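You operate a simulated robot arm through the tools that you are given. There is no shell and no other tool. Be economical: measure what you need, move in short steps, check, and stop when the job is done.

You are at the controls of a simulated two-armed robot. One attempt, no reset.

Task
Hold the brass sleeve and screw the green screw into it tight.
Fine: first stand the sleeve on the spares shelf, at its end next to the filter door; last, stand it on the trap shelf. Set down upright: brass sleeve.

Only the result counts: the job must be done as asked and must still hold three seconds after the hand-in. Knocking over, shifting, dropping, spilling or breaking anything else fails it.

Robot
Two 7-joint arms with two-finger parallel grippers on one trunk, on a base that drives. Base frame: it is fixed to the floor where the robot stands at the start and does not move with it; the origin is under the middle of the robot, x ahead of it, y to its left, z up; the surface under the hand at the start is at about z = 0.72. Lengths are in m, angles in rad, forces in N, time in s.
The left shoulder is at the start at [0.07, 0.134, 1.126], the right one opposite. With the tool pointing down near the work surface each hand reaches from about 0.1 to 0.64 m from the robot's upright axis, wherever it stands, measured 20 degrees to its own side. Places, roughly: sleeve port [0.5, -0.1, 0.8]; spares shelf [0.4, -0.1, 0.7]; trap shelf [0.8, 1.2, 0.4]. Payload 1.57 kg a hand.
The tool frame of a hand sits at the grasp point between the pads (the TCP): z along the fingers, y along the line on which they close. The tips reach 0.03 m beyond it. Largest opening 0.08 m; finger width 0.017, thickness 0.012; the body of the gripper, 0.04 by 0.082 m, starts 0.08 m behind the TCP.
Orientation is that of the tool frame in the base frame, as a unit quaternion [x, y, z, w]. With the fingers straight down and closing along the base's y, the tool's x points along the base's -x, its y along +y and its z along -z.

Tools
- The arms move only by the tool apply_moves. It takes "left_motion", "right_motion" or both (then of equal length, played together; a hand with none holds still); each is a list of rows, each an object of numbers (a shift or turn left out is 0, a gripper value left out holds the last): "gripper": the closure, from 0 (fully open) to 1 (shut); "dx", "dy", "dz": the shift along the tool's x, y, z in units of 250 mm (1.0 is 250 mm); "rx", "ry", "rz": the turn, a rotation vector about the tool's x, y, z in units of 60 degrees (1.0 is 60 degrees). In form: [{"gripper": .., "dx": .., "dy": .., "dz": .., "rx": .., "ry": .., "rz": ..}, ...]. A call has 1 to 12 rows; each row is the pose to reach, as a shift and turn from the pose commanded when the call began, along the tool's axes at that moment. A call with a number of a shift or a turn outside -1 to 1 is refused whole. A row lasts 0.2 s, in which the tool goes at most 0.05 m and 0.15 rad; a call with a longer step from one row to the next is refused whole, and so is a gripper value outside its range. Where a pose cannot be reached the arm comes as near as it can. A force on the tool above 40 N (or 10 N above the force at the start of the call, whichever is more), or a blocked arm, ends the call early, and 0.2 s more pass. The fingers move at their own pace (about 0.153 m/s each) and stop on an object; they squeeze with about 42 N. The grip force told is the motor's: it shows also when the fingers shut on nothing. Time passes only in rows, and 0.2 s behind the last, so rows that repeat a pose let the fingers close. It gives the time, the measured TCP pose, the force on the tool (base axes), the opening and the grip force at its end, in the units of the frame above (readings bear some noise), with the torque about the TCP (base axes, N m) and any sound that the robot's microphone picked up, and new pictures: "views" is both (left out), scene, wrist or none (wrist: the cameras of the hands that moved).
- Cameras (640 x 400 px; columns grow to the right, rows downward): "scene" is now at [0.1321, 0.0086, 1.3417]; the picture's right is [0.14, -0.99, 0.00], its down [-0.68, -0.10, -0.73] and it looks along [0.72, 0.10, -0.69] (base axes); focal length 251 px, centre (320, 200). "left" rides on the left gripper at [0.072, 0.007, -0.122] in its tool frame; the picture's right is [-0.09, 1.00, 0.00], its down [-0.84, -0.08, -0.54] and it looks along [-0.54, -0.05, 0.84] (tool axes); focal length 238 px, centre (320, 200). "right" rides on the right gripper at [0.072, -0.007, -0.122] in its tool frame; the picture's right is [0.09, 1.00, 0.00], its down [-0.84, 0.08, -0.54] and it looks along [-0.54, 0.05, 0.84] (tool axes); focal length 238 px, centre (320, 200). There is no depth. A picture from a camera that has moved, and an enlarged one, comes with that camera's place and axes in the base frame and with its lens.
- move_column(by): slides the trunk up (or, below 0, down) by that many m; the arms and the scene camera ride with it, the base frame stays. It gives what a move gives, with no picture.
- roll_base(legs): drives the robot by 1 to 6 legs, each [ahead, left, turn to the left] in m, m and rad, along the robot's own axes; the way and the turn of a leg run together, so that a leg with both is an arc; at most 1.5 m and 3.142 rad a leg. The arms and the cameras ride along, it lands a little off, and it stops where it bumps. It gives what a move gives, and a new picture of the scene camera.
- head_to(pan, tilt): turns the head with the scene camera to pan (to the left, within 1.501 rad either way) and tilt (down, from -0.506 to 1.204), counted from straight ahead of the robot. It gives what a move gives, and a new picture of the scene camera.
- close_up(camera, box): a new picture of the part [left, top, right, bottom] of that camera's present view, enlarged. The clock stands still meanwhile.
- sign_off(): hands the job in; it is judged then, once.

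Work in short steps. Places have to be worked out from the pictures, the camera data and where the tool is seen: move nearer, look again, correct. Check each grasp and each placing, and mend what went wrong. You have 120 turns and 260 pictures in all, those below and enlarged ones among them. Open the grippers and draw the arms clear of the work before you hand the job in, unless the task says otherwise; then end with one line.

The tools are called after "Call:" by a JSON object that holds its "op" and its "data". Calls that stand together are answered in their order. apply_moves: Moves the arms, as the interface text tells. Its arguments: {"type":"object","properties":{"left_motion":{"type":"array","items":{"type":"object","properties":{"gripper":{"type":"number"},"dx":{"type":"number"},"dy":{"type":"number"},"dz":{"type":"number"},"rx":{"type":"number"},"ry":{"type":"number"},"rz":{"type":"number"}}}},"right_motion":{"type":"array","items":{"type":"object","properties":{"gripper":{"type":"number"},"dx":{"type":"number"},"dy":{"type":"number"},"dz":{"type":"number"},"rx":{"type":"number"},"ry":{"type":"number"},"rz":{"type":"number"}}}},"views":{"type":"string","enum":["both","scene","wrist","none"]}},"required":[]} The other tools are called the same way: move_column (by) slides the trunk up or down; roll_base (legs) drives the base; head_to (pan, tilt) turns the head that bears the scene camera; close_up (camera, box) takes an enlarged picture of a part of a camera's view; sign_off () hands the job in.

At the start:

```text
time_s: 0.0
left_tcp_pos: [0.4065, 0.1909, 1.0958]
left_tool_rot: [0.0, 1.0, 0.0, 0.0]
left_contact_force: [0.8, -0.2, -0.6]
left_ft_torque: [0.01, 0.0, -0.02]
left_width: 0.08
left_finger_force: 0.0
right_tcp_pos: [0.3983, -0.2098, 1.0354]
right_tool_rot: [0.001, 1.0, 0.001, -0.001]
right_contact_force: [-0.1, 0.9, -0.4]
right_ft_torque: [0.0, -0.02, -0.02]
right_width: 0.08
right_finger_force: 0.1
trunk travel left (down, up): [-0.7, 0.24]
robot x, y, heading: [-0.0008, -0.0017, 0.003]
head pan, tilt: [0.14, 0.759]
```

scene: 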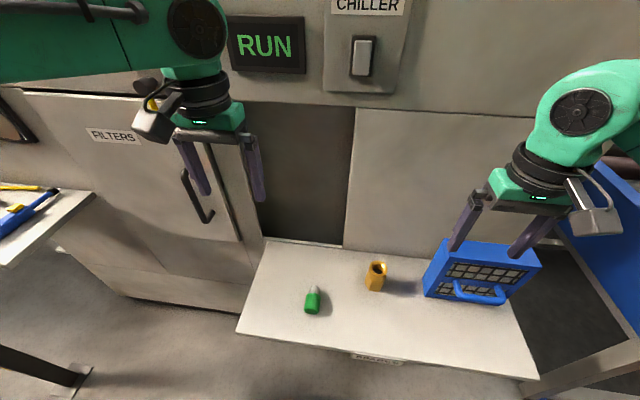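
right: 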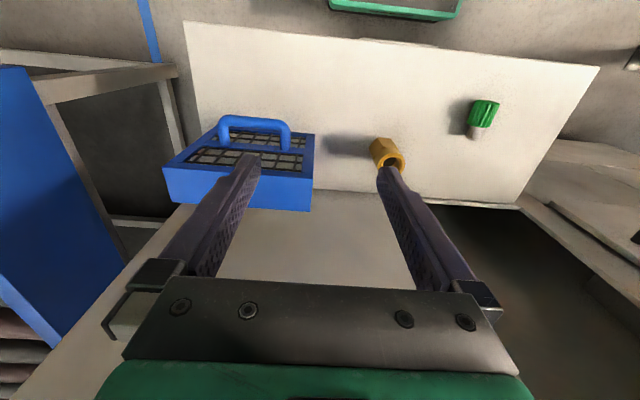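
left: 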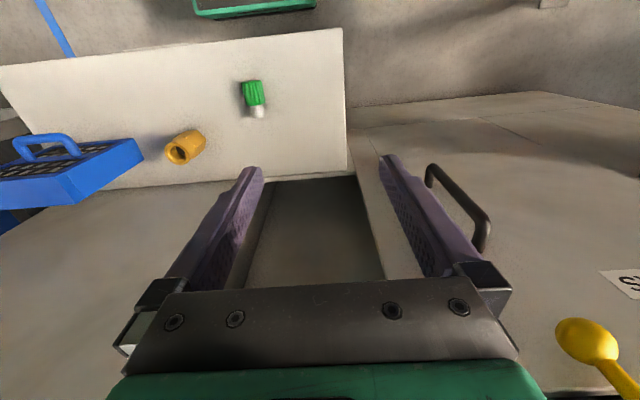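

I'll take closer pictures of the shelf objects and of the surroundings first.

Call:
{"op": "close_up", "data": {"camera": "scene", "box": [230, 230, 430, 370]}}

Call:
{"op": "head_to", "data": {"pan": 0.9, "tilt": 0.7}}

```text
2.86 times, centred on (330, 300) of scene
camera zoom: at [0.1321, 0.0086, 1.3417], right [0.14, -0.99, 0.0], down [-0.68, -0.1, -0.73], along [0.72, 0.1, -0.69], focal length 716 px, centre (291, -86)
```

zoom: 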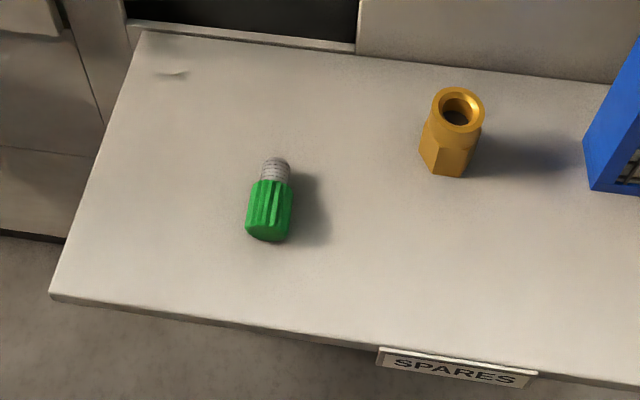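

```text
time_s: 1.1
left_tcp_pos: [0.4074, 0.1904, 1.0952]
left_tool_rot: [0.001, 1.0, 0.0, 0.0]
left_contact_force: [-0.2, -0.3, 0.5]
left_ft_torque: [-0.01, 0.04, -0.03]
left_width: 0.0802
left_finger_force: 0.0
right_tcp_pos: [0.3976, -0.2097, 1.0349]
right_tool_rot: [0.001, 1.0, -0.001, 0.001]
right_contact_force: [-1.6, 0.2, -0.4]
right_ft_torque: [0.01, -0.01, -0.02]
right_width: 0.0801
right_finger_force: 0.0
trunk travel left (down, up): [-0.7, 0.24]
robot x, y, heading: [-0.0047, 0.0007, 0.002]
head pan, tilt: [0.901, 0.7]
camera scene: at [0.1032, 0.0636, 1.3467], right [0.78, -0.62, 0.0], down [-0.4, -0.5, -0.76], along [0.48, 0.6, -0.64], focal length 251 px, centre (320, 200)
```

scene: 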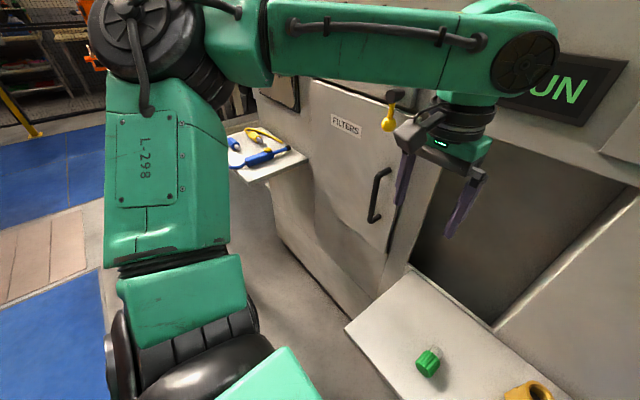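

The sleeve stands near [0.475, -0.09] and the screw lies near [0.41, 0.067] with its thread towards +x. The shelf's left edge is at y≈0.23. I look back at the shelf and bring the right hand above the sleeve.

Call:
{"op": "head_to", "data": {"pan": 0.2, "tilt": 0.85}}

Call:
{"op": "apply_moves", "data": {"right_motion": [{"dx": -0.04, "dy": 0.1, "dz": 0.1}, {"dx": -0.08, "dy": 0.2, "dz": 0.2}, {"dx": -0.12, "dy": 0.3, "dz": 0.3}, {"dx": -0.16, "dy": 0.4, "dz": 0.4}, {"dx": -0.2, "dy": 0.48, "dz": 0.5}, {"dx": -0.2, "dy": 0.48, "dz": 0.5}]}}

```text
time_s: 2.2
left_tcp_pos: [0.4081, 0.1912, 1.0954]
left_tool_rot: [0.0, 1.0, -0.001, 0.0]
left_contact_force: [0.2, -0.2, 0.1]
left_ft_torque: [0.03, -0.01, 0.02]
left_width: 0.0801
left_finger_force: 0.1
right_tcp_pos: [0.3973, -0.2096, 1.0355]
right_tool_rot: [0.001, 1.0, -0.001, 0.0]
right_contact_force: [-0.2, 0.8, -1.2]
right_ft_torque: [0.01, -0.01, 0.03]
right_width: 0.0799
right_finger_force: 0.1
trunk travel left (down, up): [-0.7, 0.24]
robot x, y, heading: [-0.0053, -0.0006, 0.003]
head pan, tilt: [0.201, 0.85]
camera scene: at [0.127, 0.0128, 1.3344], right [0.2, -0.98, 0.0], down [-0.74, -0.15, -0.66], along [0.65, 0.13, -0.75], focal length 251 px, centre (320, 200)
```

scene: 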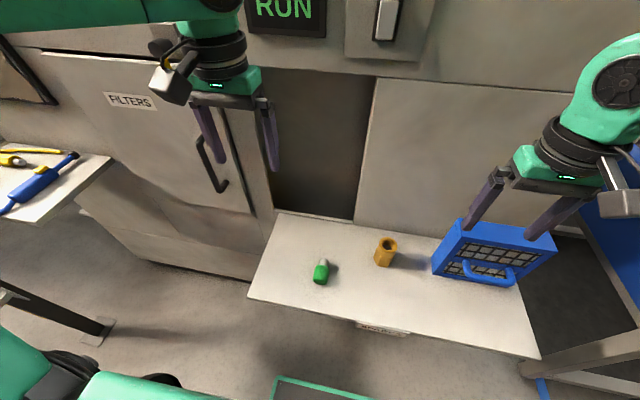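

```text
time_s: 3.6
left_tcp_pos: [0.4063, 0.1907, 1.0966]
left_tool_rot: [0.0, 1.0, 0.0, 0.0]
left_contact_force: [-0.1, -0.1, 0.6]
left_ft_torque: [0.0, 0.0, -0.03]
left_width: 0.0798
left_finger_force: 0.1
right_tcp_pos: [0.4446, -0.0887, 0.9128]
right_tool_rot: [0.001, 1.0, 0.0, 0.0]
right_contact_force: [0.2, 0.5, -0.6]
right_ft_torque: [-0.01, -0.01, 0.03]
right_width: 0.08
right_finger_force: 0.1
trunk travel left (down, up): [-0.7, 0.24]
robot x, y, heading: [-0.0003, 0.0021, -0.001]
head pan, tilt: [0.201, 0.85]
camera scene: at [0.1266, 0.0123, 1.3345], right [0.2, -0.98, 0.0], down [-0.74, -0.15, -0.66], along [0.65, 0.13, -0.75], focal length 251 px, centre (320, 200)
camera right: at [0.3731, -0.0951, 1.035], right [-0.09, 1.0, 0.0], down [0.84, 0.08, 0.54], along [0.54, 0.05, -0.84], focal length 238 px, centre (320, 200)
```

scene: 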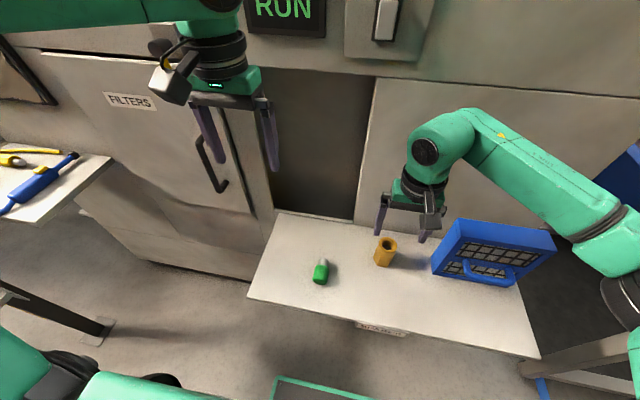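
right: 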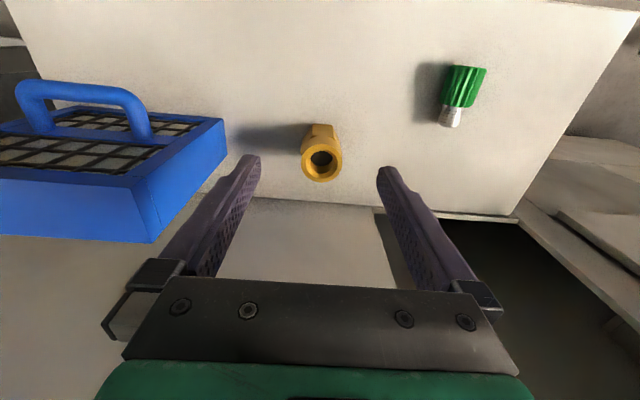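

I take a close look at the sleeve and the screw from this hand.

Call:
{"op": "close_up", "data": {"camera": "right", "box": [270, 100, 370, 200]}}

Call:
{"op": "close_up", "data": {"camera": "right", "box": [410, 50, 510, 150]}}

```text
4.00 times, centred on (320, 150) of right
camera zoom: at [0.3731, -0.0951, 1.035], right [-0.09, 1.0, 0.0], down [0.84, 0.08, 0.54], along [0.54, 0.05, -0.84], focal length 953 px, centre (320, 400)
```

zoom: 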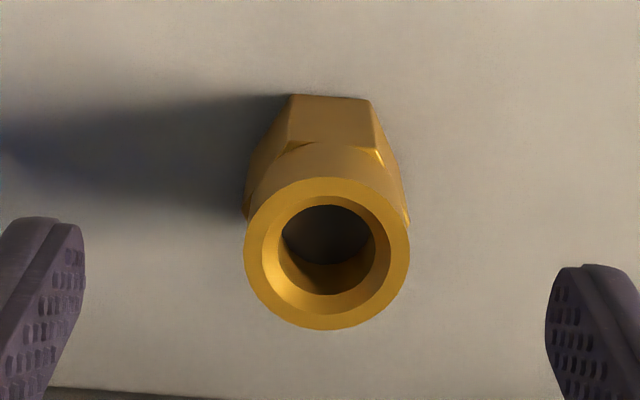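

```text
4.00 times, centred on (460, 100) of right
camera zoom: at [0.3731, -0.0951, 1.035], right [-0.09, 1.0, 0.0], down [0.84, 0.08, 0.54], along [0.54, 0.05, -0.84], focal length 953 px, centre (-240, 600)
```

zoom: 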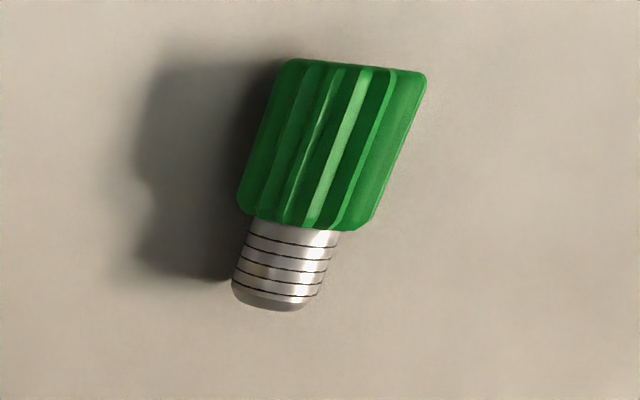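

The sleeve's hex flats face ±x, so gripping flats needs a 30° yaw. I yaw the right hand and centre it over the sleeve at about [0.475, -0.087].

Call:
{"op": "apply_moves", "data": {"right_motion": [{"dx": -0.03, "dy": 0.003, "rz": 0.125}, {"dx": -0.06, "dy": 0.005, "rz": 0.25}, {"dx": -0.09, "dy": 0.007, "rz": 0.375}, {"dx": -0.12, "dy": 0.007, "dz": 0.04, "rz": 0.5}, {"dx": -0.12, "dy": 0.007, "dz": 0.08, "rz": 0.5}]}}

Call:
{"op": "close_up", "data": {"camera": "right", "box": [220, 80, 420, 205]}}

```text
time_s: 4.8
left_tcp_pos: [0.407, 0.1908, 1.0953]
left_tool_rot: [0.0, 1.0, 0.001, -0.001]
left_contact_force: [-0.5, -0.1, 0.2]
left_ft_torque: [-0.02, 0.01, -0.01]
left_width: 0.0799
left_finger_force: 0.1
right_tcp_pos: [0.477, -0.0892, 0.8904]
right_tool_rot: [0.26, 0.966, 0.0, 0.0]
right_contact_force: [0.6, -0.2, 1.0]
right_ft_torque: [-0.02, 0.02, -0.01]
right_width: 0.0802
right_finger_force: 0.0
trunk travel left (down, up): [-0.7, 0.24]
robot x, y, heading: [0.0, -0.0024, 0.001]
head pan, tilt: [0.201, 0.85]
camera scene: at [0.1271, 0.0126, 1.3344], right [0.2, -0.98, 0.0], down [-0.74, -0.15, -0.66], along [0.65, 0.13, -0.75], focal length 251 px, centre (320, 200)
camera right: at [0.4112, -0.0573, 1.0125], right [0.42, 0.91, 0.0], down [0.76, -0.35, 0.54], along [0.49, -0.23, -0.84], focal length 238 px, centre (320, 200)
```

scene: 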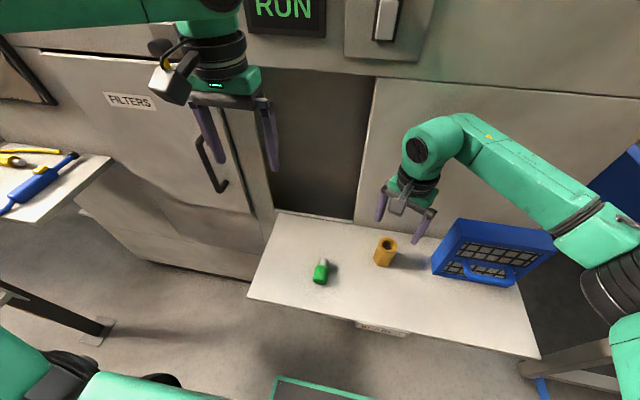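
right: 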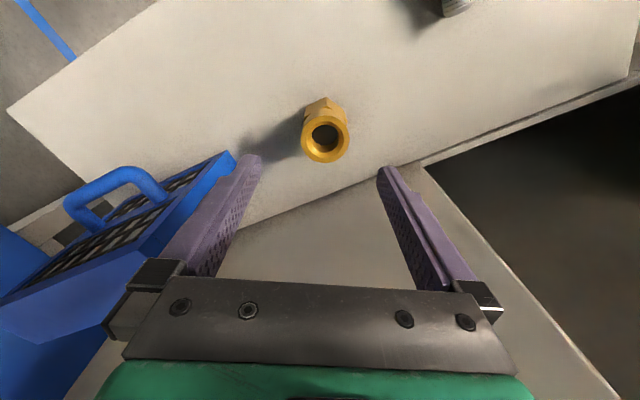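

```text
3.20 times, centred on (320, 142) of right
camera zoom: at [0.4112, -0.0573, 1.0125], right [0.42, 0.91, 0.0], down [0.76, -0.35, 0.54], along [0.49, -0.23, -0.84], focal length 763 px, centre (320, 384)
```

zoom: 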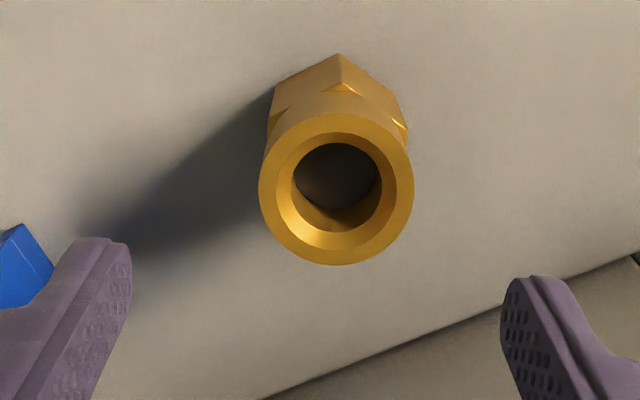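

Centred within 4 mm. I descend to z≈0.757 and close on the flats.

Call:
{"op": "apply_moves", "data": {"right_motion": [{"dy": 0.016, "dz": 0.15}, {"dy": 0.016, "dz": 0.3}, {"dy": 0.016, "dz": 0.42}, {"dy": 0.016, "dz": 0.5}, {"dy": 0.016, "dz": 0.53}, {"dy": 0.016, "dz": 0.53, "gripper": 1}, {"dy": 0.016, "dz": 0.53, "gripper": 1}, {"dy": 0.016, "dz": 0.53, "gripper": 1}]}}

```text
time_s: 6.6
left_tcp_pos: [0.4068, 0.1912, 1.0955]
left_tool_rot: [-0.001, 1.0, 0.0, 0.0]
left_contact_force: [-0.3, -0.7, -1.0]
left_ft_torque: [0.0, 0.02, 0.01]
left_width: 0.0801
left_finger_force: 0.0
right_tcp_pos: [0.4802, -0.0829, 0.7582]
right_tool_rot: [0.26, 0.966, 0.0, -0.001]
right_contact_force: [-0.4, -0.4, 0.0]
right_ft_torque: [-0.06, -0.03, -0.02]
right_width: 0.0436
right_finger_force: 42.3
trunk travel left (down, up): [-0.7, 0.24]
robot x, y, heading: [0.0005, 0.0045, -0.002]
head pan, tilt: [0.201, 0.85]
camera scene: at [0.1272, 0.0126, 1.3344], right [0.2, -0.98, 0.0], down [-0.74, -0.15, -0.66], along [0.65, 0.13, -0.75], focal length 251 px, centre (320, 200)
camera right: at [0.4145, -0.0529, 0.88], right [0.42, 0.91, 0.0], down [0.76, -0.35, 0.54], along [0.49, -0.23, -0.84], focal length 238 px, centre (320, 200)
```

scene: 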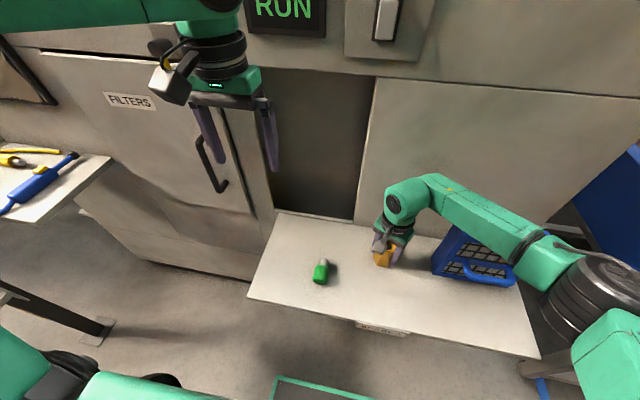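
right: 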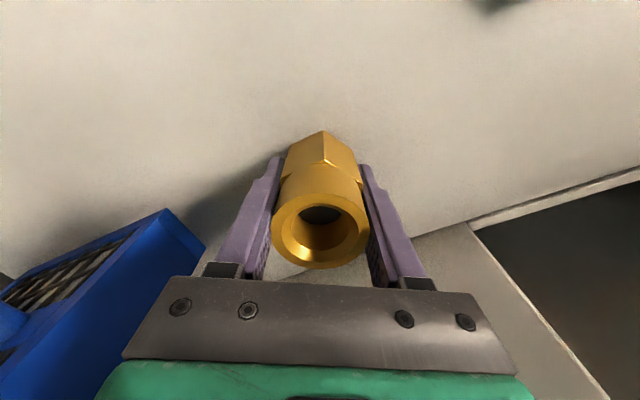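

Grip is 43.6 mm across flats. I lift the sleeve a little and at the same time swing the left hand out to the left, starting its turn to "fingers pointing -y".

Call:
{"op": "apply_moves", "data": {"left_motion": [{"dx": 0.035, "dy": 0.09, "rx": 0.08, "ry": 0.08, "rz": -0.08}, {"dx": 0.07, "dy": 0.18, "rx": 0.16, "ry": 0.16, "rz": -0.16}, {"dx": 0.1, "dy": 0.27, "rx": 0.24, "ry": 0.24, "rz": -0.24}, {"dx": 0.14, "dy": 0.36, "rx": 0.32, "ry": 0.32, "rz": -0.32}, {"dx": 0.17, "dy": 0.45, "rx": 0.4, "ry": 0.4, "rz": -0.4}, {"dx": 0.2, "dy": 0.54, "rx": 0.48, "ry": 0.48, "rz": -0.48}, {"dx": 0.24, "dy": 0.62, "rx": 0.56, "ry": 0.56, "rz": -0.56}, {"dx": 0.24, "dy": 0.62, "rx": 0.577, "ry": 0.577, "rz": -0.577}], "right_motion": [{"dz": -0.04}, {"dz": -0.08}, {"dz": -0.12}, {"dz": -0.16}, {"dz": -0.2}, {"dz": -0.24}, {"dz": -0.24}, {"dz": -0.24}]}}

Call:
{"op": "apply_moves", "data": {"left_motion": [{"rx": 0.08, "ry": 0.08, "rz": -0.08}, {"rx": 0.16, "ry": 0.16, "rz": -0.16}, {"rx": 0.24, "ry": 0.24, "rz": -0.24}, {"rx": 0.32, "ry": 0.32, "rz": -0.32}, {"rx": 0.4, "ry": 0.4, "rz": -0.4}, {"rx": 0.48, "ry": 0.48, "rz": -0.48}, {"rx": 0.56, "ry": 0.56, "rz": -0.56}, {"rx": 0.577, "ry": 0.577, "rz": -0.577}]}}

```text
time_s: 8.4
left_tcp_pos: [0.3463, 0.3448, 1.0965]
left_tool_rot: [-0.29, 0.865, -0.289, -0.289]
left_contact_force: [-0.4, 0.2, -0.1]
left_ft_torque: [-0.01, -0.02, 0.0]
left_width: 0.0802
left_finger_force: 0.1
right_tcp_pos: [0.4798, -0.0864, 0.8174]
right_tool_rot: [0.26, 0.966, 0.001, -0.001]
right_contact_force: [0.7, -0.8, -1.6]
right_ft_torque: [0.05, -0.02, 0.01]
right_width: 0.043
right_finger_force: 41.9
trunk travel left (down, up): [-0.7, 0.24]
robot x, y, heading: [-0.0012, -0.001, 0.003]
head pan, tilt: [0.201, 0.85]
camera scene: at [0.1275, 0.0119, 1.3344], right [0.2, -0.98, 0.0], down [-0.74, -0.15, -0.66], along [0.65, 0.13, -0.75], focal length 251 px, centre (320, 200)
camera right: at [0.4144, -0.0556, 0.9398], right [0.42, 0.91, 0.0], down [0.76, -0.35, 0.54], along [0.49, -0.23, -0.84], focal length 238 px, centre (320, 200)
camera left: at [0.3357, 0.4058, 1.2231], right [-0.6, 0.69, -0.39], down [0.79, 0.59, -0.17], along [0.11, -0.41, -0.9], focal length 238 px, centre (320, 200)
```

scene: 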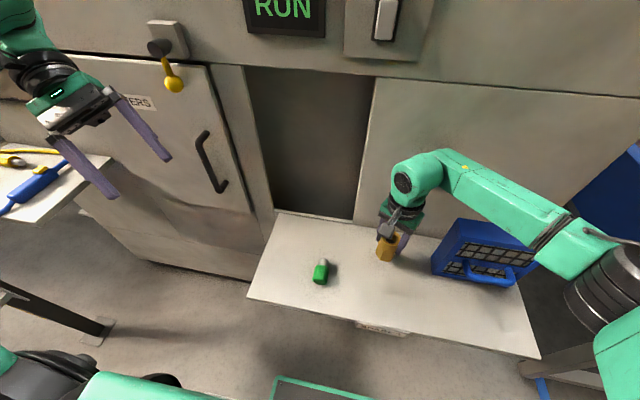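
right: 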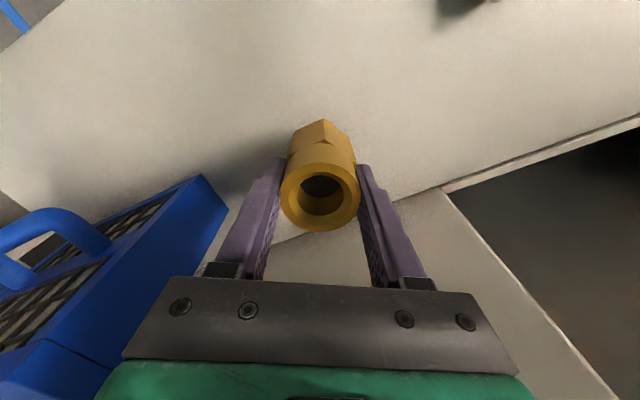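
left: 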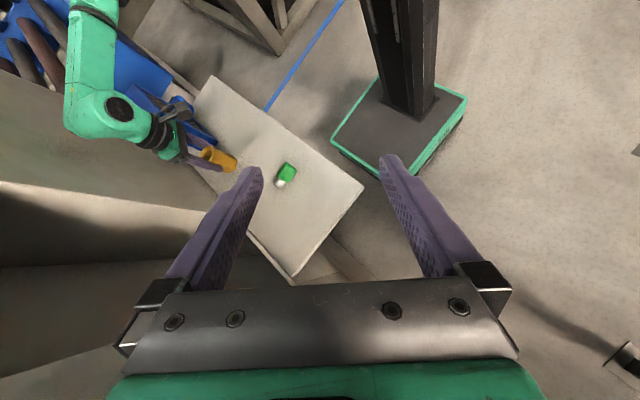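

```text
time_s: 10.2
left_tcp_pos: [0.347, 0.3456, 1.0959]
left_tool_rot: [0.5, -0.499, 0.499, 0.502]
left_contact_force: [-0.3, 0.0, -0.5]
left_ft_torque: [0.01, 0.01, 0.02]
left_width: 0.0801
left_finger_force: 0.1
left hand out of reach, approached as far as the arm can: row 1, 2, 3, 4, 5, 6
right_tcp_pos: [0.4794, -0.0862, 0.817]
right_tool_rot: [0.26, 0.966, -0.001, 0.0]
right_contact_force: [-0.2, 0.7, -2.2]
right_ft_torque: [0.01, -0.02, -0.01]
right_width: 0.0433
right_finger_force: 41.9
trunk travel left (down, up): [-0.7, 0.24]
robot x, y, heading: [-0.0005, 0.0018, 0.005]
head pan, tilt: [0.201, 0.85]
camera scene: at [0.1266, 0.0121, 1.3344], right [0.2, -0.98, 0.0], down [-0.74, -0.15, -0.66], along [0.65, 0.13, -0.75], focal length 251 px, centre (320, 200)
camera left: at [0.3398, 0.4665, 1.1678], right [-1.0, 0.0, -0.09], down [0.08, 0.54, -0.84], along [0.05, -0.84, -0.54], focal length 238 px, centre (320, 200)
```

scene: 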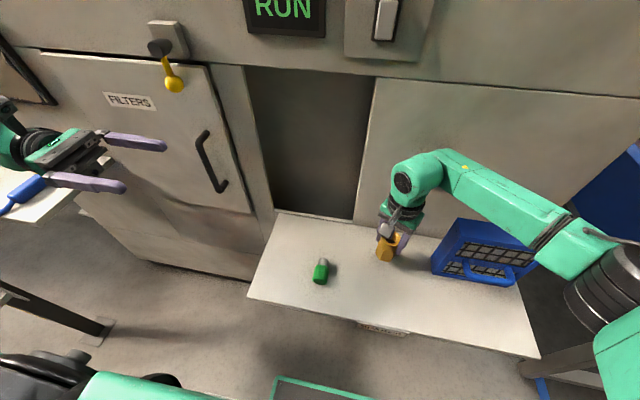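
left: 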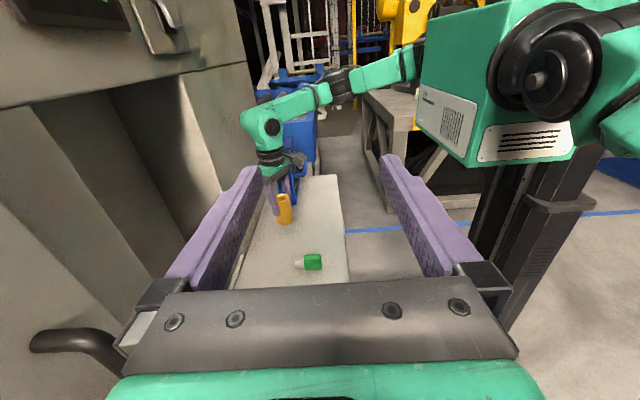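

The left hand is posed well. I now carry the sleeve over the screw to about [0.41, 0.17] with the right hand.

Call:
{"op": "apply_moves", "data": {"right_motion": [{"dz": -0.12}, {"dx": 0.11, "dy": 0.11, "dz": -0.12}, {"dx": 0.22, "dy": 0.22, "dz": -0.12}, {"dx": 0.33, "dy": 0.33, "dz": -0.12}, {"dx": 0.44, "dy": 0.44, "dz": -0.12}, {"dx": 0.55, "dy": 0.55, "dz": -0.12}, {"dx": 0.65, "dy": 0.65, "dz": -0.12}, {"dx": 0.753, "dy": 0.748, "dz": -0.12}, {"dx": 0.753, "dy": 0.748, "dz": -0.12}]}}

```text
time_s: 12.2
left_tcp_pos: [0.3467, 0.3452, 1.0965]
left_tool_rot: [-0.5, 0.501, -0.499, -0.5]
left_contact_force: [0.5, -0.1, 0.2]
left_ft_torque: [-0.01, -0.03, -0.02]
left_width: 0.08
left_finger_force: 0.0
right_tcp_pos: [0.4105, 0.1721, 0.8459]
right_tool_rot: [0.26, 0.966, 0.0, -0.001]
right_contact_force: [-0.6, 0.1, -1.6]
right_ft_torque: [0.03, 0.0, -0.01]
right_width: 0.0432
right_finger_force: 42.0
trunk travel left (down, up): [-0.7, 0.24]
robot x, y, heading: [-0.0003, 0.0005, -0.003]
head pan, tilt: [0.201, 0.85]
camera scene: at [0.1277, 0.0118, 1.3343], right [0.2, -0.98, 0.0], down [-0.74, -0.15, -0.66], along [0.65, 0.13, -0.75], focal length 251 px, centre (320, 200)
camera right: at [0.3449, 0.2022, 0.968], right [0.42, 0.91, 0.0], down [0.76, -0.35, 0.54], along [0.49, -0.23, -0.84], focal length 238 px, centre (320, 200)
```

scene: 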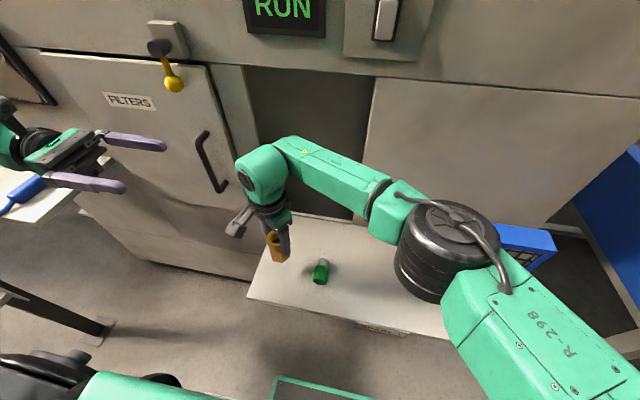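
right: 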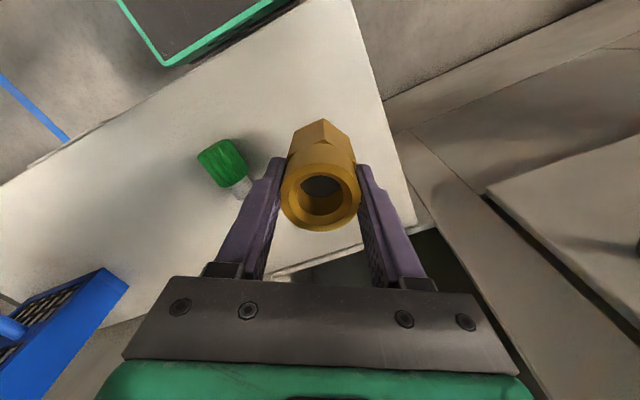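

I lower it onto the shelf and release.

Call:
{"op": "apply_moves", "data": {"right_motion": [{"dz": 0.12}, {"dz": 0.24}, {"dz": 0.3}, {"dz": 0.33}, {"dz": 0.348}, {"dz": 0.348}, {"dz": 0.348, "gripper": 0.3}, {"dz": 0.348, "gripper": 0.1}, {"dz": 0.348, "gripper": 0.0}], "views": "wrist"}}

```text
time_s: 13.4
left_tcp_pos: [0.3421, 0.3454, 1.0976]
left_tool_rot: [-0.499, 0.502, -0.5, -0.499]
left_contact_force: [-0.8, -0.1, 0.5]
left_ft_torque: [0.02, 0.0, -0.03]
left_width: 0.0801
left_finger_force: 0.1
right_tcp_pos: [0.4084, 0.1688, 0.7658]
right_tool_rot: [0.26, 0.966, 0.004, -0.001]
right_contact_force: [-8.9, -0.2, 19.0]
right_ft_torque: [-0.4, 0.17, -0.16]
right_width: 0.0433
right_finger_force: 42.1
trunk travel left (down, up): [-0.7, 0.24]
robot x, y, heading: [-0.0032, 0.0013, 0.001]
head pan, tilt: [0.201, 0.85]
stopped in row 5 (right hand): the force on the tool passed its limit at 51 N (the readings are from after the stop); the commanded pose is now the measured one
camera right: at [0.3429, 0.1989, 0.8887], right [0.42, 0.91, 0.01], down [0.76, -0.36, 0.54], along [0.49, -0.22, -0.84], focal length 238 px, centre (320, 200)
```

right: 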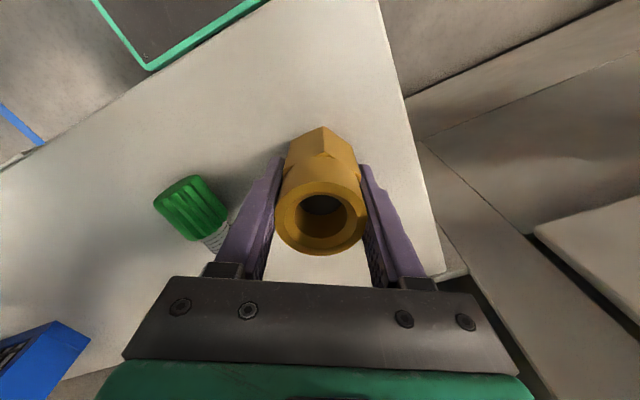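

It is touching the shelf with 19 N. I ease up 1 mm and release.

Call:
{"op": "apply_moves", "data": {"right_motion": [{"dz": -0.004}, {"dz": -0.004, "gripper": 0.3}, {"dz": -0.004, "gripper": 0.0}, {"dz": -0.004, "gripper": 0.0}], "views": "both"}}

Call:
{"op": "close_up", "data": {"camera": "right", "box": [220, 100, 420, 280]}}

```text
time_s: 14.4
left_tcp_pos: [0.3471, 0.3458, 1.095]
left_tool_rot: [0.5, -0.5, 0.5, 0.499]
left_contact_force: [0.3, 0.0, 0.0]
left_ft_torque: [-0.01, 0.04, 0.04]
left_width: 0.0803
left_finger_force: 0.1
right_tcp_pos: [0.4099, 0.1683, 0.7654]
right_tool_rot: [0.26, 0.966, 0.003, -0.001]
right_contact_force: [0.4, -0.4, 0.5]
right_ft_torque: [0.0, 0.01, 0.0]
right_width: 0.0801
right_finger_force: 0.1
trunk travel left (down, up): [-0.7, 0.24]
robot x, y, heading: [-0.002, -0.0011, -0.005]
head pan, tilt: [0.201, 0.85]
camera scene: at [0.1274, 0.0131, 1.3343], right [0.2, -0.98, 0.0], down [-0.74, -0.15, -0.66], along [0.65, 0.13, -0.75], focal length 251 px, centre (320, 200)
camera right: at [0.3451, 0.1993, 0.8873], right [0.42, 0.91, 0.0], down [0.76, -0.36, 0.54], along [0.49, -0.22, -0.84], focal length 238 px, centre (320, 200)
```

scene: 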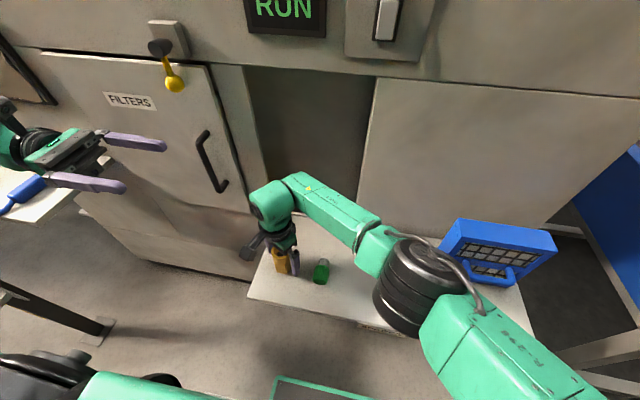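
right: 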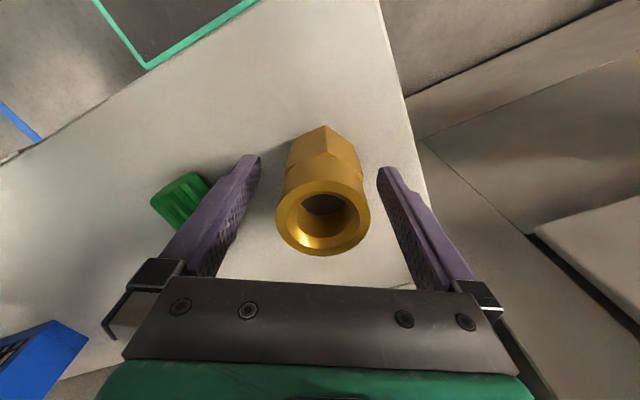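

```text
2.22 times, centred on (320, 190) of right
camera zoom: at [0.3451, 0.1993, 0.8873], right [0.42, 0.91, 0.0], down [0.76, -0.36, 0.54], along [0.49, -0.22, -0.84], focal length 530 px, centre (320, 222)
```

zoom: 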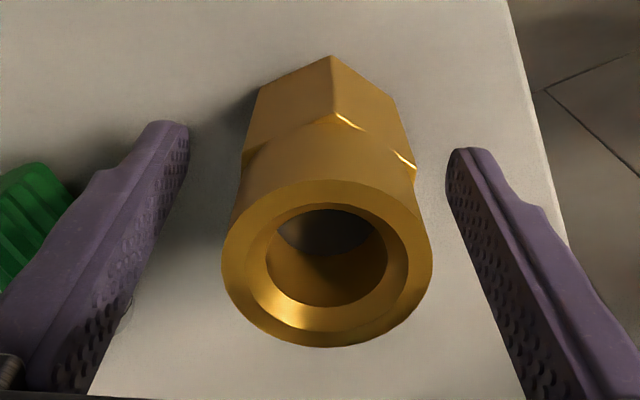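

The sleeve stands upright at the door end. I raise the right hand clear and move it, un-yawed, above the screw at [0.398, 0.068].

Call:
{"op": "apply_moves", "data": {"right_motion": [{"dz": -0.14}, {"dz": -0.28}, {"dz": -0.42}, {"dx": -0.04, "dy": -0.1, "dz": -0.42, "rz": -0.125}, {"dx": -0.08, "dy": -0.2, "dz": -0.42, "rz": -0.25}, {"dx": -0.12, "dy": -0.3, "dz": -0.42, "rz": -0.375}, {"dx": -0.159, "dy": -0.371, "dz": -0.42, "rz": -0.5}, {"dx": -0.159, "dy": -0.371, "dz": -0.42, "rz": -0.5}]}}

Call:
{"op": "close_up", "data": {"camera": "right", "box": [240, 60, 400, 160]}}

```text
time_s: 16.2
left_tcp_pos: [0.3456, 0.3467, 1.0957]
left_tool_rot: [0.5, -0.5, 0.501, 0.499]
left_contact_force: [-0.2, -0.4, -0.3]
left_ft_torque: [0.01, -0.01, 0.03]
left_width: 0.0798
left_finger_force: 0.1
right_tcp_pos: [0.3972, 0.0694, 0.8671]
right_tool_rot: [0.0, 1.0, 0.002, 0.001]
right_contact_force: [-0.5, 0.2, -0.6]
right_ft_torque: [-0.05, 0.01, 0.0]
right_width: 0.0798
right_finger_force: 0.0
trunk travel left (down, up): [-0.7, 0.24]
robot x, y, heading: [0.0017, 0.0034, -0.002]
head pan, tilt: [0.201, 0.85]
camera scene: at [0.1269, 0.0136, 1.3344], right [0.2, -0.98, 0.0], down [-0.74, -0.15, -0.66], along [0.65, 0.13, -0.75], focal length 251 px, centre (320, 200)
camera right: at [0.3259, 0.061, 0.9901], right [-0.09, 1.0, 0.0], down [0.84, 0.07, 0.54], along [0.54, 0.05, -0.84], focal length 238 px, centre (320, 200)
```

scene: 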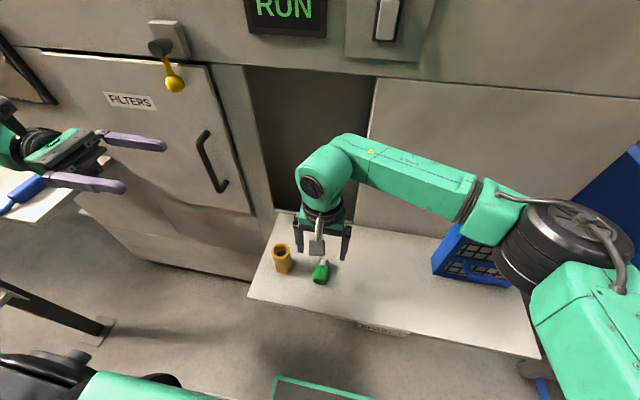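
right: 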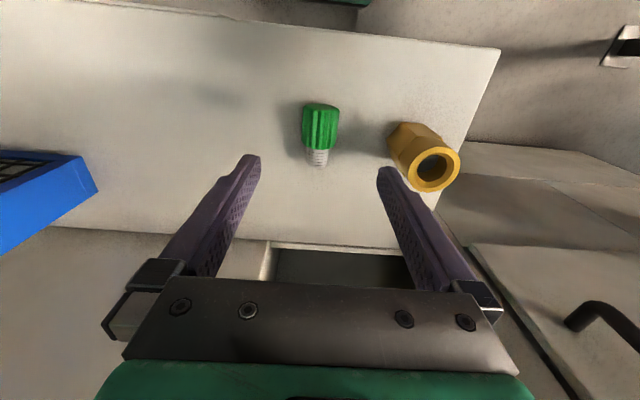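

```text
4.00 times, centred on (320, 110) of right
camera zoom: at [0.3259, 0.061, 0.9901], right [-0.09, 1.0, 0.0], down [0.84, 0.07, 0.54], along [0.54, 0.05, -0.84], focal length 953 px, centre (320, 560)
```

zoom: 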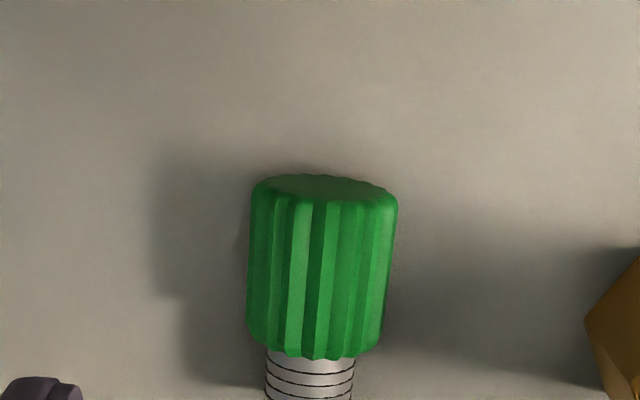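

The knob centre is at about [0.399, 0.067] with a diameter of about 38 mm. I descend to z≈0.755 and grip it.

Call:
{"op": "apply_moves", "data": {"right_motion": [{"dx": -0.008, "dy": -0.009, "dz": 0.15}, {"dx": -0.008, "dy": -0.009, "dz": 0.3}, {"dx": -0.008, "dy": -0.009, "dz": 0.4}, {"dx": -0.008, "dy": -0.009, "dz": 0.445}, {"dx": -0.008, "dy": -0.009, "dz": 0.445, "gripper": 1}, {"dx": -0.008, "dy": -0.009, "dz": 0.445, "gripper": 1}, {"dx": -0.008, "dy": -0.009, "dz": 0.445, "gripper": 1}]}}

Call:
{"op": "close_up", "data": {"camera": "right", "box": [220, 80, 420, 260]}}

```text
time_s: 17.8
left_tcp_pos: [0.3469, 0.3461, 1.0961]
left_tool_rot: [-0.5, 0.5, -0.5, -0.5]
left_contact_force: [-0.3, 0.5, -0.4]
left_ft_torque: [-0.01, -0.02, 0.02]
left_width: 0.0803
left_finger_force: 0.0
right_tcp_pos: [0.4005, 0.0665, 0.7577]
right_tool_rot: [0.001, 1.0, 0.003, 0.0]
right_contact_force: [0.0, 1.0, 0.3]
right_ft_torque: [0.0, 0.02, -0.04]
right_width: 0.0351
right_finger_force: 42.1
trunk travel left (down, up): [-0.7, 0.24]
robot x, y, heading: [-0.001, 0.0021, 0.003]
head pan, tilt: [0.201, 0.85]
camera scene: at [0.127, 0.0129, 1.3344], right [0.2, -0.98, 0.0], down [-0.74, -0.15, -0.66], along [0.65, 0.13, -0.75], focal length 251 px, centre (320, 200)
camera right: at [0.3293, 0.0601, 0.8799], right [-0.09, 1.0, 0.0], down [0.84, 0.07, 0.54], along [0.54, 0.05, -0.84], focal length 238 px, centre (320, 200)
```

scene: 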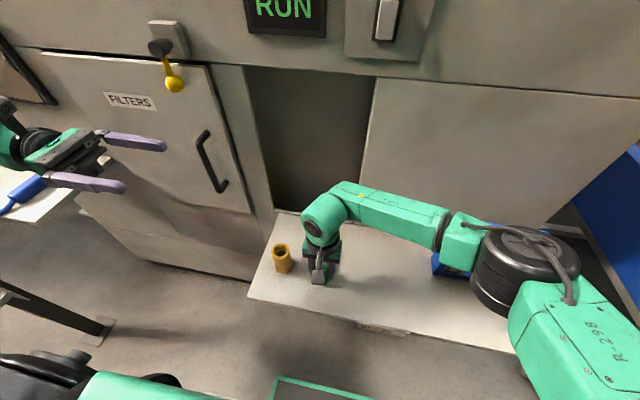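
right: 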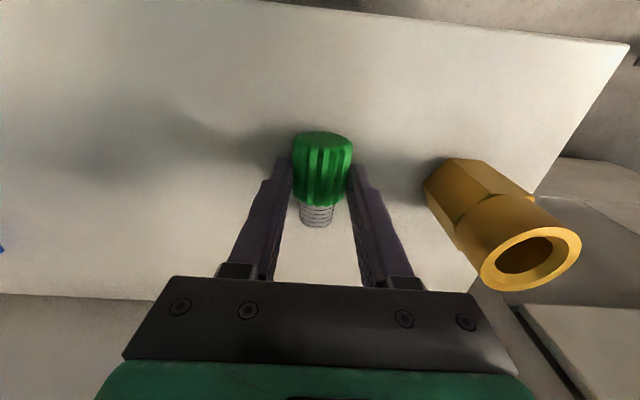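

```text
2.22 times, centred on (320, 170) of right
camera zoom: at [0.3293, 0.0601, 0.8799], right [-0.09, 1.0, 0.0], down [0.84, 0.07, 0.54], along [0.54, 0.05, -0.84], focal length 530 px, centre (320, 267)
```

zoom: 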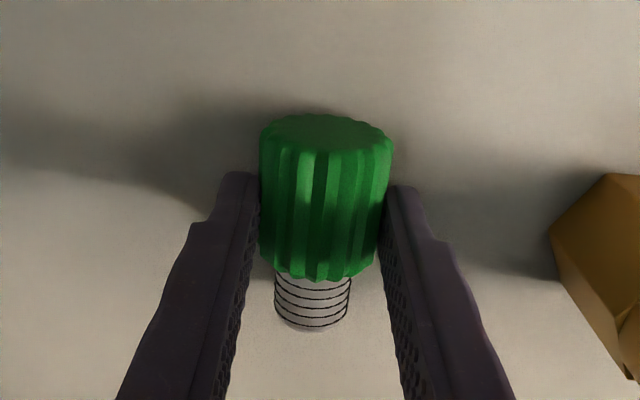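

The screw is gripped at 35 mm. I lift it and make the first half of the rotation (final pose: fingers pointing +y, thread down).

Call:
{"op": "apply_moves", "data": {"right_motion": [{"dz": -0.18}, {"dz": -0.36}, {"dz": -0.54}, {"dz": -0.7}, {"dz": -0.72, "dy": -0.03, "rx": -0.08, "ry": 0.08, "rz": 0.08}, {"dz": -0.72, "dy": -0.06, "rx": -0.16, "ry": 0.16, "rz": 0.16}, {"dz": -0.72, "dy": -0.09, "rx": -0.24, "ry": 0.24, "rz": 0.24}, {"dz": -0.72, "dy": -0.12, "rx": -0.32, "ry": 0.32, "rz": 0.32}, {"dz": -0.72, "dy": -0.15, "rx": -0.4, "ry": 0.4, "rz": 0.4}, {"dz": -0.72, "dy": -0.18, "rx": -0.48, "ry": 0.48, "rz": 0.48}, {"dz": -0.72, "dy": -0.2, "rx": -0.56, "ry": 0.56, "rz": 0.56}, {"dz": -0.72, "dy": -0.2, "rx": -0.577, "ry": 0.577, "rz": 0.577}], "views": "scene"}}

Call:
{"op": "apply_moves", "data": {"right_motion": [{"rx": -0.08, "ry": 0.08, "rz": 0.08}, {"rx": -0.16, "ry": 0.16, "rz": 0.16}, {"rx": -0.24, "ry": 0.24, "rz": 0.24}, {"rx": -0.32, "ry": 0.32, "rz": 0.32}, {"rx": -0.4, "ry": 0.4, "rz": 0.4}, {"rx": -0.48, "ry": 0.48, "rz": 0.48}, {"rx": -0.56, "ry": 0.56, "rz": 0.56}, {"rx": -0.577, "ry": 0.577, "rz": 0.577}, {"rx": -0.577, "ry": 0.577, "rz": 0.577}]}}

```text
time_s: 20.4
left_tcp_pos: [0.3466, 0.3455, 1.0968]
left_tool_rot: [-0.5, 0.501, -0.5, -0.5]
left_contact_force: [0.8, 0.0, -0.6]
left_ft_torque: [0.0, -0.01, 0.02]
left_width: 0.08
left_finger_force: 0.1
right_tcp_pos: [0.4019, 0.016, 0.9399]
right_tool_rot: [0.289, 0.865, 0.291, -0.289]
right_contact_force: [-0.3, 0.8, -0.6]
right_ft_torque: [0.02, -0.02, -0.01]
right_width: 0.035
right_finger_force: 42.2
trunk travel left (down, up): [-0.7, 0.24]
robot x, y, heading: [0.0015, 0.002, 0.005]
head pan, tilt: [0.201, 0.85]
camera scene: at [0.127, 0.0132, 1.3344], right [0.2, -0.98, 0.0], down [-0.74, -0.15, -0.66], along [0.65, 0.13, -0.75], focal length 251 px, centre (320, 200)
```

scene: 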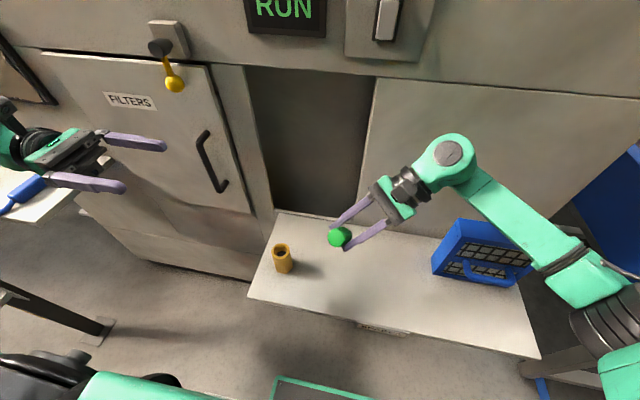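

```text
time_s: 22.4
left_tcp_pos: [0.3467, 0.3457, 1.0968]
left_tool_rot: [0.499, -0.5, 0.499, 0.501]
left_contact_force: [0.2, 0.3, 0.1]
left_ft_torque: [-0.01, 0.03, 0.02]
left_width: 0.0799
left_finger_force: 0.2
right_tcp_pos: [0.4003, 0.0152, 0.94]
right_tool_rot: [0.5, 0.497, 0.502, -0.5]
right_contact_force: [0.6, 0.3, -0.6]
right_ft_torque: [0.01, 0.04, 0.01]
right_width: 0.0347
right_finger_force: 42.4
trunk travel left (down, up): [-0.7, 0.24]
robot x, y, heading: [0.0001, 0.0022, 0.003]
head pan, tilt: [0.201, 0.85]
camera scene: at [0.127, 0.0128, 1.3344], right [0.2, -0.98, 0.0], down [-0.74, -0.15, -0.66], along [0.65, 0.13, -0.75], focal length 251 px, centre (320, 200)
camera right: at [0.3939, -0.1062, 1.0103], right [1.0, 0.0, 0.09], down [0.08, -0.54, -0.84], along [0.05, 0.84, -0.54], focal length 238 px, centre (320, 200)
```

scene: 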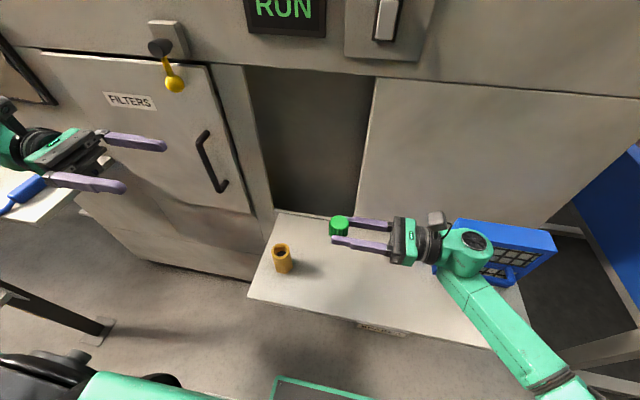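
right: 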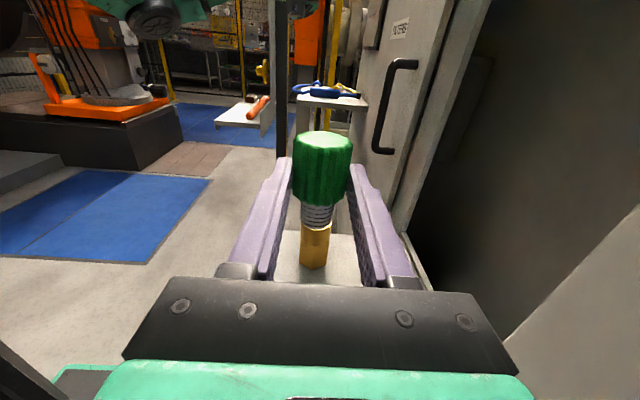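

Thread points straight down. Next I bring the left hand down beside the sleeve, at z≈0.745 and still at y≈0.345.

Call:
{"op": "apply_moves", "data": {"left_motion": [{"dx": -0.17, "dy": -0.05}, {"dx": -0.34, "dy": -0.1}, {"dx": -0.51, "dy": -0.15}, {"dx": -0.68, "dy": -0.2}, {"dx": -0.84, "dy": -0.25}, {"dx": -0.96, "dy": -0.257}, {"dx": -0.96, "dy": -0.257}], "views": "none"}}

Call:
{"op": "apply_moves", "data": {"left_motion": [{"dx": -0.17}, {"dx": -0.34}, {"dx": -0.445}, {"dx": -0.445}]}}

```text
time_s: 24.0
left_tcp_pos: [0.3945, 0.34, 0.8925]
left_tool_rot: [-0.5, 0.501, -0.5, -0.499]
left_contact_force: [0.2, 0.0, 0.4]
left_ft_torque: [0.03, 0.01, 0.02]
left_width: 0.0801
left_finger_force: 0.0
left hand out of reach, approached as far as the arm can: row 5, 6, 7
right_tcp_pos: [0.4004, 0.0149, 0.9385]
right_tool_rot: [0.5, 0.499, 0.501, -0.5]
right_contact_force: [-0.2, -0.1, -0.2]
right_ft_torque: [0.0, -0.01, -0.01]
right_width: 0.0353
right_finger_force: 41.6
trunk travel left (down, up): [-0.7, 0.24]
robot x, y, heading: [0.0029, 0.0, -0.0]
head pan, tilt: [0.201, 0.85]
```

```text
time_s: 25.0
left_tcp_pos: [0.3723, 0.3192, 0.8313]
left_tool_rot: [0.501, -0.5, 0.499, 0.5]
left_contact_force: [-0.2, 0.1, 0.6]
left_ft_torque: [-0.01, -0.01, 0.03]
left_width: 0.08
left_finger_force: 0.1
left hand out of reach, approached as far as the arm can: row 1, 2, 3, 4
right_tcp_pos: [0.4021, 0.0152, 0.9393]
right_tool_rot: [0.5, 0.499, 0.501, -0.501]
right_contact_force: [0.8, 0.3, -0.8]
right_ft_torque: [-0.01, 0.0, 0.02]
right_width: 0.0349
right_finger_force: 41.6
trunk travel left (down, up): [-0.7, 0.24]
robot x, y, heading: [-0.0008, -0.0005, 0.002]
head pan, tilt: [0.201, 0.85]
camera scene: at [0.1278, 0.013, 1.3344], right [0.2, -0.98, 0.0], down [-0.74, -0.15, -0.66], along [0.65, 0.13, -0.75], focal length 251 px, centre (320, 200)
camera left: at [0.3665, 0.4407, 0.9024], right [-1.0, 0.0, -0.09], down [0.08, 0.54, -0.84], along [0.05, -0.84, -0.54], focal length 238 px, centre (320, 200)
```

scene: 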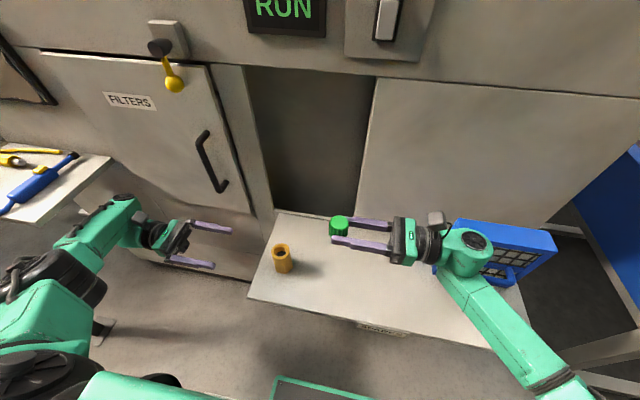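
left: 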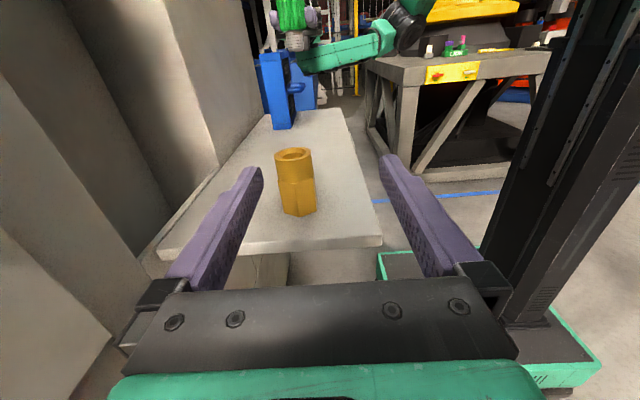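

The left arm cannot get this low sideways, so I raise the right hand and lower the trunk 0.18 m.

Call:
{"op": "apply_moves", "data": {"right_motion": [{"dx": 0.18}, {"dx": 0.36}, {"dx": 0.54}, {"dx": 0.7}, {"dx": 0.7}], "views": "none"}}

Call:
{"op": "move_column", "data": {"by": -0.1}}

```text
time_s: 26.2
left_tcp_pos: [0.3736, 0.3193, 0.8316]
left_tool_rot: [0.499, -0.5, 0.5, 0.501]
left_contact_force: [0.3, 0.1, -1.1]
left_ft_torque: [0.0, -0.01, 0.0]
left_width: 0.0796
left_finger_force: 0.0
right_tcp_pos: [0.4009, 0.0129, 1.118]
right_tool_rot: [0.5, 0.499, 0.501, -0.5]
right_contact_force: [0.3, -0.4, -0.7]
right_ft_torque: [0.0, 0.02, 0.03]
right_width: 0.035
right_finger_force: 41.7
trunk travel left (down, up): [-0.7, 0.24]
robot x, y, heading: [0.0007, 0.0001, -0.001]
head pan, tilt: [0.201, 0.85]
```

```text
time_s: 27.5
left_tcp_pos: [0.371, 0.3181, 0.7312]
left_tool_rot: [0.5, -0.5, 0.5, 0.5]
left_contact_force: [0.4, -0.5, -0.5]
left_ft_torque: [0.02, -0.01, -0.02]
left_width: 0.0801
left_finger_force: 0.0
right_tcp_pos: [0.4003, 0.0131, 1.018]
right_tool_rot: [0.5, 0.499, 0.501, -0.5]
right_contact_force: [0.2, -0.2, -0.9]
right_ft_torque: [-0.01, -0.01, 0.02]
right_width: 0.0348
right_finger_force: 41.7
trunk travel left (down, up): [-0.6, 0.34]
robot x, y, heading: [-0.0019, -0.0006, 0.0]
head pan, tilt: [0.201, 0.85]
```

I raise the left hand 0.11 m, then lower the trunk another 0.1 m for reach margin.

Call:
{"op": "apply_moves", "data": {"left_motion": [{"dx": 0.15}, {"dx": 0.3}, {"dx": 0.46}, {"dx": 0.46}], "views": "none"}}

Call:
{"op": "move_column", "data": {"by": -0.1}}

```text
time_s: 28.5
left_tcp_pos: [0.3722, 0.3216, 0.847]
left_tool_rot: [0.5, -0.5, 0.501, 0.5]
left_contact_force: [-0.6, -0.2, -0.1]
left_ft_torque: [0.0, 0.02, -0.03]
left_width: 0.0803
left_finger_force: 0.0
right_tcp_pos: [0.3998, 0.014, 1.0156]
right_tool_rot: [0.5, 0.499, 0.501, -0.5]
right_contact_force: [0.6, -0.5, -1.9]
right_ft_torque: [-0.02, -0.01, 0.03]
right_width: 0.0346
right_finger_force: 42.0
trunk travel left (down, up): [-0.6, 0.34]
robot x, y, heading: [-0.0037, 0.0031, 0.002]
head pan, tilt: [0.201, 0.85]
```

```text
time_s: 29.8
left_tcp_pos: [0.3702, 0.3199, 0.7483]
left_tool_rot: [0.5, -0.5, 0.5, 0.5]
left_contact_force: [0.0, -0.5, -0.8]
left_ft_torque: [0.02, -0.03, -0.01]
left_width: 0.08
left_finger_force: 0.0
right_tcp_pos: [0.4004, 0.0138, 0.9175]
right_tool_rot: [0.5, 0.498, 0.502, -0.5]
right_contact_force: [-0.6, -0.3, -0.5]
right_ft_torque: [-0.01, 0.02, 0.01]
right_width: 0.0349
right_finger_force: 42.0
trunk travel left (down, up): [-0.5, 0.44]
robot x, y, heading: [0.0009, -0.001, -0.001]
head pan, tilt: [0.201, 0.85]
```

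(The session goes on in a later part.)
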